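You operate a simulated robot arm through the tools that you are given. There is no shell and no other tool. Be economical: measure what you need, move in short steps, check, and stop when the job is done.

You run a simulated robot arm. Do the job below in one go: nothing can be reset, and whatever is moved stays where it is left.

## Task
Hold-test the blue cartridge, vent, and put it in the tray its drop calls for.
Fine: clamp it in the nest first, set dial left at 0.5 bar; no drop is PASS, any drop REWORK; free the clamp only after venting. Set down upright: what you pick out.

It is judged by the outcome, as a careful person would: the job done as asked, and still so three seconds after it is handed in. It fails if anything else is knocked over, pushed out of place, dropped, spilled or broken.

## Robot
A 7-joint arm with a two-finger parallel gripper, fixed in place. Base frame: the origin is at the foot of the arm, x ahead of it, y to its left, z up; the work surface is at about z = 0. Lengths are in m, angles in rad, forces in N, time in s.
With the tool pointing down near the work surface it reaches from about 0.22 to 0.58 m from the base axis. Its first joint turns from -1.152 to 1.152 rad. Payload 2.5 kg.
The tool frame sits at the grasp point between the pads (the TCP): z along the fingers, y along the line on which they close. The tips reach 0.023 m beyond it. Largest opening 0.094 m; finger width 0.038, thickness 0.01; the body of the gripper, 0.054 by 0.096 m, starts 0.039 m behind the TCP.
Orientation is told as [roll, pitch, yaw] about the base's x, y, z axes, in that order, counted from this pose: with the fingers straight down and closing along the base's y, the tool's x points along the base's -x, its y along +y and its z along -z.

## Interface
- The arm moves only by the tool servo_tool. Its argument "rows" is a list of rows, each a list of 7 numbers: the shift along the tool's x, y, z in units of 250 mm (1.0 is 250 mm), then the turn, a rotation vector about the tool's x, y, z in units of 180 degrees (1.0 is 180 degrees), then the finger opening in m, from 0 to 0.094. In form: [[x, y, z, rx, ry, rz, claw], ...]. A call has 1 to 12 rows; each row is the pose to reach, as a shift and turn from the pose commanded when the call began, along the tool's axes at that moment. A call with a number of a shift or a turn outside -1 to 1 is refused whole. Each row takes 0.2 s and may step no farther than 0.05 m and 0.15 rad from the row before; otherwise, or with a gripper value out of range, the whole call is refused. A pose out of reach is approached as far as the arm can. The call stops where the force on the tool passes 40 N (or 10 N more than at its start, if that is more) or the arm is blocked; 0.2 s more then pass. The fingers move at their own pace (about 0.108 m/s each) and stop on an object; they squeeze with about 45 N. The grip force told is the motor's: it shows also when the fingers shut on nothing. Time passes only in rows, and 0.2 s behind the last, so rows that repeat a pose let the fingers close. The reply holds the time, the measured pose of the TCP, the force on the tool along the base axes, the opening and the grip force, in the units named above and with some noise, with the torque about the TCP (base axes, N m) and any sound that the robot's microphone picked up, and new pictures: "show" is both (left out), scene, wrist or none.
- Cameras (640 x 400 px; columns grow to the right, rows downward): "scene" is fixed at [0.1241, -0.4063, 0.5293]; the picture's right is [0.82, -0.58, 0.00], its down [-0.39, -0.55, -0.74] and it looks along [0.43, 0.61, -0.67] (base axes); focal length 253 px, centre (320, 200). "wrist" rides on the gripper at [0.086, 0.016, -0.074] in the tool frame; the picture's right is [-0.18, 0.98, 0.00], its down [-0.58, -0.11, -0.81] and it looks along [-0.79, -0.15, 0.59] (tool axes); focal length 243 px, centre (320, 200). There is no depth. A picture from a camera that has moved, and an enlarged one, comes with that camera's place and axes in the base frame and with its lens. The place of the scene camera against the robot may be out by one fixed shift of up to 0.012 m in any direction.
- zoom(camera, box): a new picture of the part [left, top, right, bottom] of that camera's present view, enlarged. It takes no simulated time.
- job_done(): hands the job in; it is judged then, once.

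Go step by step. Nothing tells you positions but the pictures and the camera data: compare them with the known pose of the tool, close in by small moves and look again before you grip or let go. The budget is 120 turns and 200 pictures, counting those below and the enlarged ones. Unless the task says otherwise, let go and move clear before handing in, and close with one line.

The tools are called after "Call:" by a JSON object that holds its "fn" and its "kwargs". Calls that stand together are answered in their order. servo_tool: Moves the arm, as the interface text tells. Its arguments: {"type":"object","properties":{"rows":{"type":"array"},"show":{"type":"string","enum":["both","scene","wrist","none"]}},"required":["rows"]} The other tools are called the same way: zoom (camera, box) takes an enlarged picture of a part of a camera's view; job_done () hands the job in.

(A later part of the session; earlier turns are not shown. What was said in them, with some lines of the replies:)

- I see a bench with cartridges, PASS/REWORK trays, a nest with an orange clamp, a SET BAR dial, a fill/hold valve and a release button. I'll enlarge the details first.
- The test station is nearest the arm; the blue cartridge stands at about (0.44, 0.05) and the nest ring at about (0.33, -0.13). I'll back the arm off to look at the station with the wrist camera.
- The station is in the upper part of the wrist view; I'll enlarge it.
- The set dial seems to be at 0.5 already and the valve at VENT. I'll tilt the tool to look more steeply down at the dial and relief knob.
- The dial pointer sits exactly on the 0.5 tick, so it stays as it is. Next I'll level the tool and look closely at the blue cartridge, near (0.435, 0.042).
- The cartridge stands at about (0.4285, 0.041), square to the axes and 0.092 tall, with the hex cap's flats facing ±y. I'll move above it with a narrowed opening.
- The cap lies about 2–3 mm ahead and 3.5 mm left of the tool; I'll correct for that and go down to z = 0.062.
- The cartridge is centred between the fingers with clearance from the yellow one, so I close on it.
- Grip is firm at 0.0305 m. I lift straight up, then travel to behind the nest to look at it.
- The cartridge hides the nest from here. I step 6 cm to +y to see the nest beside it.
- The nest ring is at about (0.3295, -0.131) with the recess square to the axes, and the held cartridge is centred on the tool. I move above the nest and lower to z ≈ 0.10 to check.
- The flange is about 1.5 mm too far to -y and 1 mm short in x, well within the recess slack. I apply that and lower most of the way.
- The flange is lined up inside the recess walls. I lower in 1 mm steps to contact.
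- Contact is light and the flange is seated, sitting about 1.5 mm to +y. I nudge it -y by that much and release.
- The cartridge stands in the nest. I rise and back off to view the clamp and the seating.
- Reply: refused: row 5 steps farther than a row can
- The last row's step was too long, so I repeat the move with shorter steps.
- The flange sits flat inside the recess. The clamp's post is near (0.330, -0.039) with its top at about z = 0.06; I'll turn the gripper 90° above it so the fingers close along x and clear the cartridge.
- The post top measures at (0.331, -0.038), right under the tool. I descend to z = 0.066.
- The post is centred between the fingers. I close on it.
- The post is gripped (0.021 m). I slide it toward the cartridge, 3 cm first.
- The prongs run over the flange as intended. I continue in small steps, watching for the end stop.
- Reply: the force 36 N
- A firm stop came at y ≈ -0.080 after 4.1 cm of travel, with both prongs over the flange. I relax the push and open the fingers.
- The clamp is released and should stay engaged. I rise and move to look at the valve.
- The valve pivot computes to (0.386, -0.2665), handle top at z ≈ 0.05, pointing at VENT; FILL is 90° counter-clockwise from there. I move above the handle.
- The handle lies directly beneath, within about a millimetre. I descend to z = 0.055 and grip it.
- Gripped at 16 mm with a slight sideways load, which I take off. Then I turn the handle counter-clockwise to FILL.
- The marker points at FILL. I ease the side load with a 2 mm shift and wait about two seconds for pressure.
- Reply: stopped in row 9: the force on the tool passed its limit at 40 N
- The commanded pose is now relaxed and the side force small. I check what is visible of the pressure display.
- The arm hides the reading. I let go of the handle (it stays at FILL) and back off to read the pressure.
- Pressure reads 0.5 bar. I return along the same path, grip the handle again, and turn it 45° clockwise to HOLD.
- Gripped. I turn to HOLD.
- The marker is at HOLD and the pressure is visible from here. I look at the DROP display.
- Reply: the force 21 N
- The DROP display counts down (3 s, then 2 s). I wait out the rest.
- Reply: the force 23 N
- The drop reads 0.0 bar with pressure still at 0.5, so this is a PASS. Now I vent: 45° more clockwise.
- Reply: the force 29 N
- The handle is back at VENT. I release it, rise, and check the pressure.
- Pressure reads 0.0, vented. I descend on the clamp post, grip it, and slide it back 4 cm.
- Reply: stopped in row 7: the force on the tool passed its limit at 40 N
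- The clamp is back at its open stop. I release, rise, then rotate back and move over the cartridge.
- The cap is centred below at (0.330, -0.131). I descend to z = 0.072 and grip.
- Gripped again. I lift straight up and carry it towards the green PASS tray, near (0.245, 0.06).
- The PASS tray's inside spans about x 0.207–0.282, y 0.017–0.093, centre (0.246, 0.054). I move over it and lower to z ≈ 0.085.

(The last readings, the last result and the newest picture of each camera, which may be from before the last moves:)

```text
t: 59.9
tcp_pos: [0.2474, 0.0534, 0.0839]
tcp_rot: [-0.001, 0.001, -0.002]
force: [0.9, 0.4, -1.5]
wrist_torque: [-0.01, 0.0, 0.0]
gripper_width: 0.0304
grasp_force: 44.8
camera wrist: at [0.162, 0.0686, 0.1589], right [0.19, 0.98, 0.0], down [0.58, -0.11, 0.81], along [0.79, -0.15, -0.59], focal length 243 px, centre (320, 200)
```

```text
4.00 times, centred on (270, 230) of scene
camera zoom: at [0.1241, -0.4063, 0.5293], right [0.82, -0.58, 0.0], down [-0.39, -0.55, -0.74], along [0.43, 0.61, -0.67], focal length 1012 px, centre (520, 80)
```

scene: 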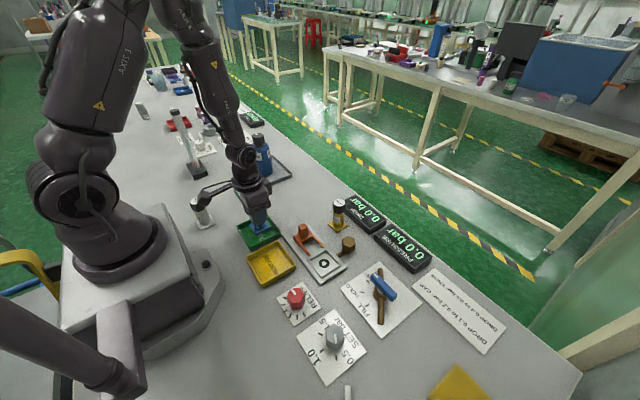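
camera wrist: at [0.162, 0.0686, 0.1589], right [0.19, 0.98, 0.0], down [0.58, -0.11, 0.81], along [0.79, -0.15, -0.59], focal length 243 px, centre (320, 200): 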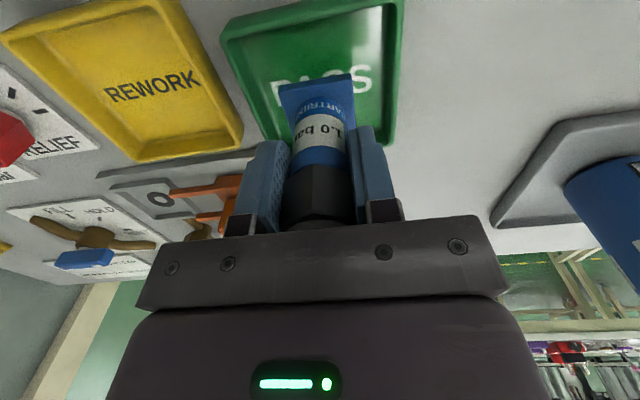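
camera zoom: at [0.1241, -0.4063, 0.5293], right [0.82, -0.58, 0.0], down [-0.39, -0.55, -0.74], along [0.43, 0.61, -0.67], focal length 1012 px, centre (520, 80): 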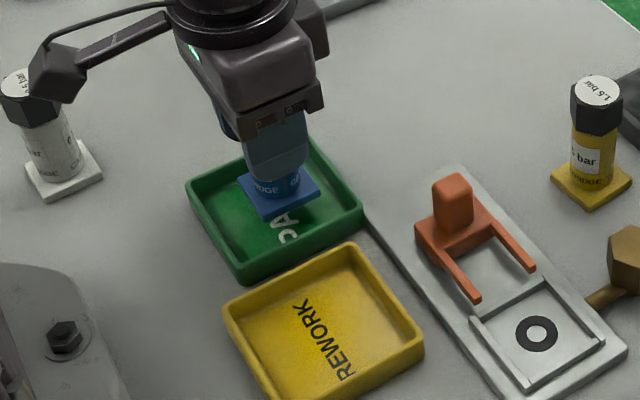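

The cartridge is over the tray's interior, clear of the walls. I lower slowly to contact.

Call:
{"fn": "servo_tool", "kwargs": {"rows": [[0, 0, 0.03, 0, 0, 0, 0.02], [0, 0, 0.048, 0, 0, 0, 0.02], [0, 0, 0.054, 0, 0, 0, 0.02], [0, 0, 0.058, 0, 0, 0, 0.02], [0, 0, 0.058, 0, 0, 0, 0.02]], "show": "none"}}

```text
t: 61.1
tcp_pos: [0.2483, 0.0523, 0.0724]
tcp_rot: [0.0, 0.001, -0.002]
force: [-0.5, -0.2, -1.7]
wrist_torque: [0.04, 0.0, 0.01]
gripper_width: 0.0304
grasp_force: 45.7
```

No contact yet; I continue 3 mm.

Call:
{"fn": "servo_tool", "kwargs": {"rows": [[0, 0, 0.004, 0, 0, 0, 0.02], [0, 0, 0.008, 0, 0, 0, 0.02], [0, 0, 0.008, 0, 0, 0, 0.02]], "show": "none"}}

Call:
{"fn": "zoom", "kwargs": {"camera": "wrist", "box": [220, 0, 440, 150]}}

Call:
{"fn": "zoom", "kwargs": {"camera": "scene", "box": [230, 200, 290, 250]}}

```text
t: 61.9
tcp_pos: [0.2492, 0.0509, 0.0711]
tcp_rot: [0.0, 0.0, -0.003]
force: [0.2, 0.4, -2.7]
wrist_torque: [0.0, 0.0, 0.0]
gripper_width: 0.0305
grasp_force: 44.9
```

```text
2.67 times, centred on (330, 75) of wrist
camera zoom: at [0.163, 0.0671, 0.1451], right [0.19, 0.98, 0.0], down [0.58, -0.11, 0.81], along [0.79, -0.15, -0.59], focal length 647 px, centre (293, 533)
```

zoom: 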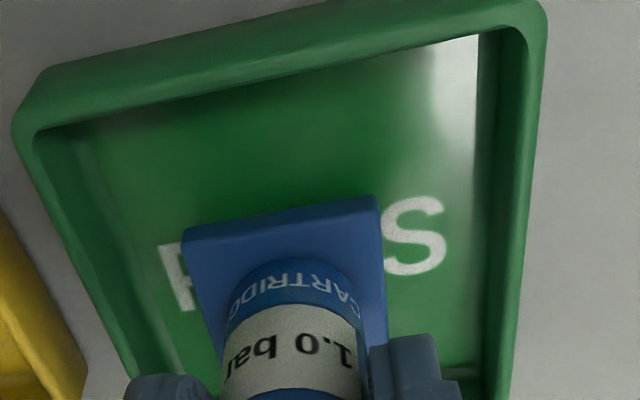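

```text
8.00 times, centred on (260, 225) of scene
camera zoom: at [0.1241, -0.4063, 0.5293], right [0.82, -0.58, 0.0], down [-0.39, -0.55, -0.74], along [0.43, 0.61, -0.67], focal length 2024 px, centre (800, 0)
```

zoom: 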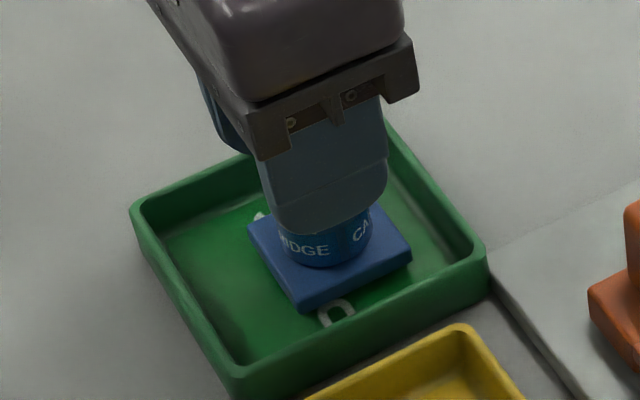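

The arm is at its inner reach limit here and drifting slightly. I shift 10 mm outward, still inside the tray, and continue down.

Call:
{"fn": "servo_tool", "kwargs": {"rows": [[-0.02, 0.0, 0.0, 0, 0, 0, 0.02], [-0.042, 0.0, 0.0, 0, 0, 0, 0.02], [-0.042, 0.0, 0.0, 0, 0, 0, 0.02]], "show": "none"}}

Call:
{"fn": "zoom", "kwargs": {"camera": "wrist", "box": [220, 0, 440, 150]}}

```text
t: 62.7
tcp_pos: [0.258, 0.0516, 0.0708]
tcp_rot: [-0.001, 0.005, -0.002]
force: [0.2, 0.0, -1.6]
wrist_torque: [0.0, -0.01, -0.01]
gripper_width: 0.03
grasp_force: 45.3
```

```text
2.67 times, centred on (330, 75) of wrist
camera zoom: at [0.1731, 0.0671, 0.145], right [0.19, 0.98, 0.0], down [0.58, -0.11, 0.81], along [0.79, -0.15, -0.59], focal length 647 px, centre (293, 533)
```

zoom: 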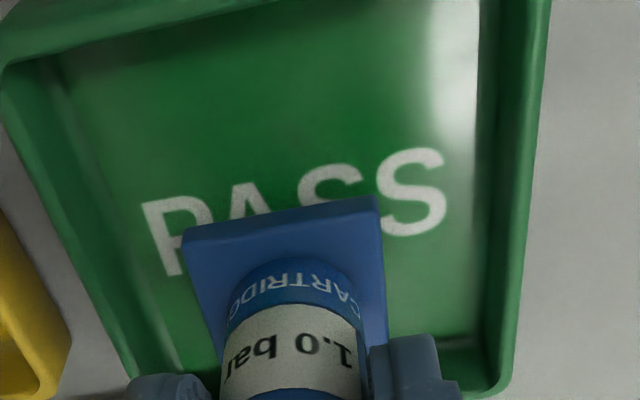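

Position holds now at (0.258, 0.052). I continue down.

Call:
{"fn": "servo_tool", "kwargs": {"rows": [[0, 0, 0.004, 0, 0, 0, 0.02], [0, 0, 0.008, 0, 0, 0, 0.02], [0, 0, 0.012, 0, 0, 0, 0.02], [0, 0, 0.012, 0, 0, 0, 0.02]], "show": "none"}}

Call:
{"fn": "zoom", "kwargs": {"camera": "scene", "box": [230, 200, 290, 250]}}

```text
t: 63.7
tcp_pos: [0.2593, 0.052, 0.0671]
tcp_rot: [0.0, 0.001, -0.001]
force: [0.4, -1.3, -1.2]
wrist_torque: [-0.03, -0.04, 0.01]
gripper_width: 0.0302
grasp_force: 44.6
```

```text
8.00 times, centred on (260, 225) of scene
camera zoom: at [0.1241, -0.4063, 0.5293], right [0.82, -0.58, 0.0], down [-0.39, -0.55, -0.74], along [0.43, 0.61, -0.67], focal length 2024 px, centre (800, 0)
```

zoom: 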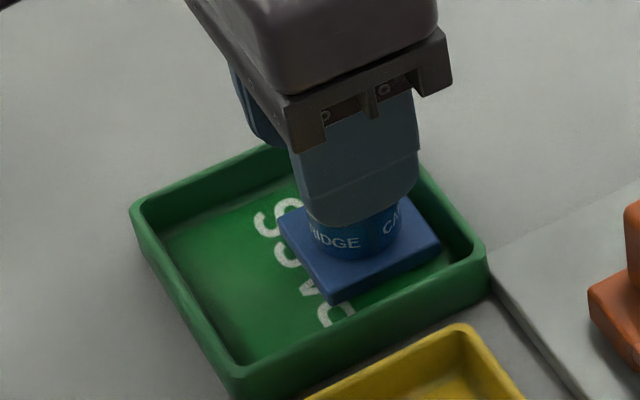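

Still no contact, with roughly a millimetre or two to go. I step down another 2 mm.

Call:
{"fn": "servo_tool", "kwargs": {"rows": [[0, 0, 0.003, 0, 0, 0, 0.02], [0, 0, 0.006, 0, 0, 0, 0.02], [0, 0, 0.006, 0, 0, 0, 0.02]], "show": "none"}}

```text
t: 64.5
tcp_pos: [0.2594, 0.0521, 0.0654]
tcp_rot: [-0.001, -0.001, 0.001]
force: [-0.3, -0.4, -1.8]
wrist_torque: [0.01, -0.01, 0.0]
gripper_width: 0.0302
grasp_force: 45.5
```

Call:
{"fn": "servo_tool", "kwargs": {"rows": [[0, 0, 0.003, 0, 0, 0, 0.02], [0, 0, 0.006, 0, 0, 0, 0.02], [0, 0, 0.006, 0, 0, 0, 0.02]], "show": "none"}}

Call:
{"fn": "zoom", "kwargs": {"camera": "wrist", "box": [220, 0, 440, 150]}}

```text
t: 65.5
tcp_pos: [0.2594, 0.0527, 0.0644]
tcp_rot: [-0.001, -0.003, -0.002]
force: [-0.5, -1.0, 4.2]
wrist_torque: [-0.02, -0.04, 0.01]
gripper_width: 0.0305
grasp_force: 45.1
stopped in row 3: the force on the tool passed its limit at 40 N (the readings are from after the stop); the commanded pose is now the measured one
```

```text
2.67 times, centred on (330, 75) of wrist
camera zoom: at [0.1738, 0.0672, 0.1387], right [0.19, 0.98, 0.0], down [0.58, -0.11, 0.81], along [0.79, -0.15, -0.59], focal length 647 px, centre (293, 533)
```

zoom: 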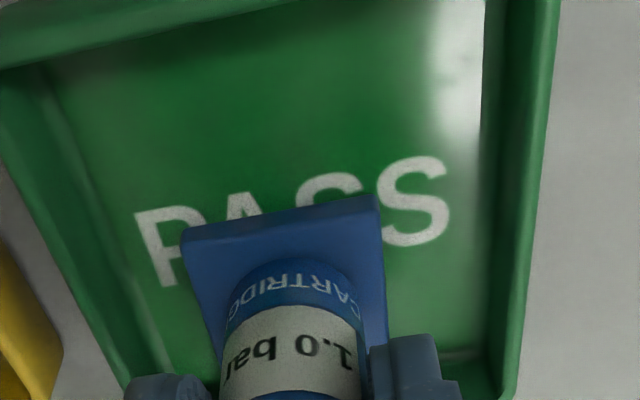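

The cartridge is on the tray floor (support force felt). I open, rise straight up, and look.

Call:
{"fn": "servo_tool", "kwargs": {"rows": [[0, 0, 0, 0, 0, 0, 0.04], [0, 0, 0, 0, 0, 0, 0.06], [0, 0, 0, 0, 0, 0, 0.06], [0, 0, -0.12, 0, 0, 0, 0.06], [0, 0, -0.28, 0, 0, 0, 0.06], [0, 0, -0.46, 0, 0, 0, 0.06], [-0.1, -0.1, -0.6, 0, 0, 0, 0.06], [-0.2, -0.2, -0.65, 0, 0, 0, 0.06]]}}

Call:
{"fn": "zoom", "kwargs": {"camera": "scene", "box": [220, 180, 340, 280]}}

Call:
{"fn": "zoom", "kwargs": {"camera": "scene", "box": [260, 190, 520, 390]}}

```text
t: 67.3
tcp_pos: [0.31, 0.0006, 0.2266]
tcp_rot: [0.0, -0.001, 0.0]
force: [1.3, -0.2, -0.1]
wrist_torque: [0.0, 0.0, 0.0]
gripper_width: 0.0602
grasp_force: 0.0
camera wrist: at [0.2249, 0.0164, 0.3014], right [0.18, 0.98, 0.0], down [0.58, -0.11, 0.81], along [0.79, -0.15, -0.59], focal length 243 px, centre (320, 200)
```

scene: 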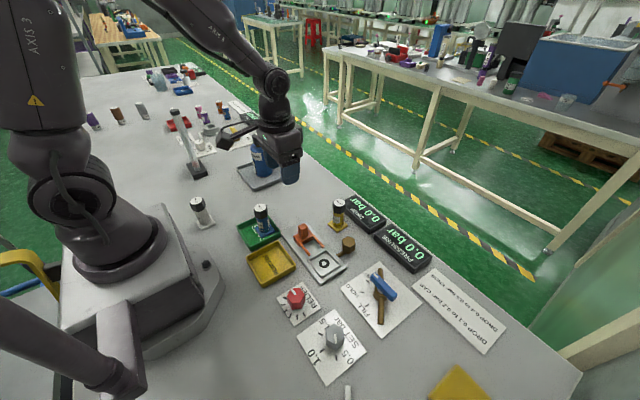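
wrist: 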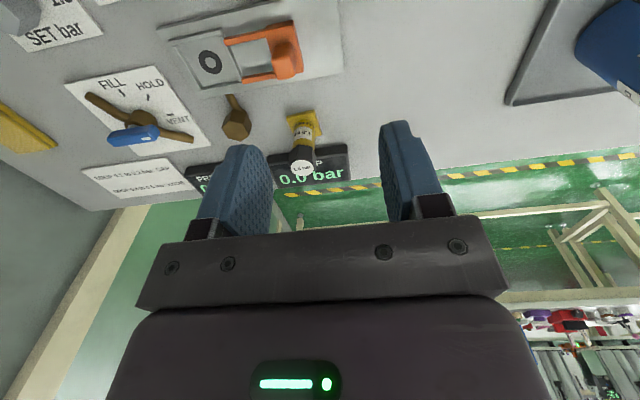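

```text
4.00 times, centred on (280, 230) of scene
camera zoom: at [0.1241, -0.4063, 0.5293], right [0.82, -0.58, 0.0], down [-0.39, -0.55, -0.74], along [0.43, 0.61, -0.67], focal length 1012 px, centre (480, 80)
```

zoom: 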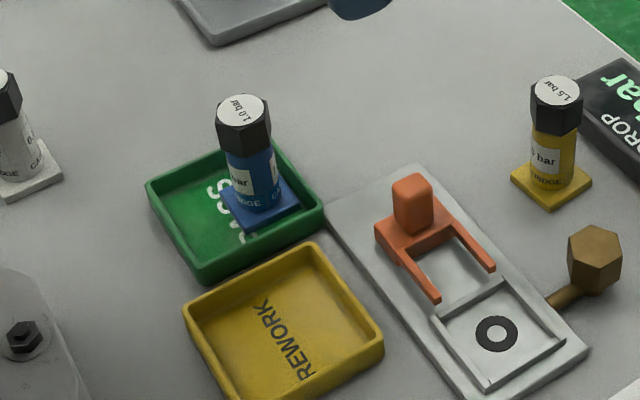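

```text
2.00 times, centred on (390, 290) of scene
camera zoom: at [0.1241, -0.4063, 0.5293], right [0.82, -0.58, 0.0], down [-0.39, -0.55, -0.74], along [0.43, 0.61, -0.67], focal length 506 px, centre (180, 20)
```

zoom: 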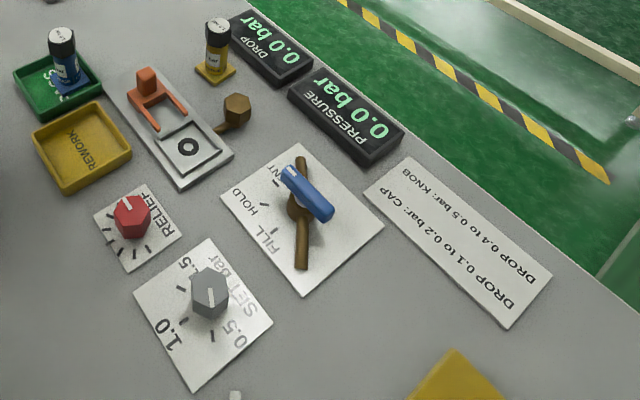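

The blue cartridge stands upright in the PASS tray, the valve is at VENT with 0.0 bar, the clamp is open, the dial is still at 0.5, and the arm is clear. I hand the job in.

Call:
{"fn": "job_done", "kwargs": {}}

```text
The job is handed in.
```

The blue cartridge held 0.5 bar with a 0.0 bar drop; I vented it, then unclamped it, and it now stands upright in the PASS tray.
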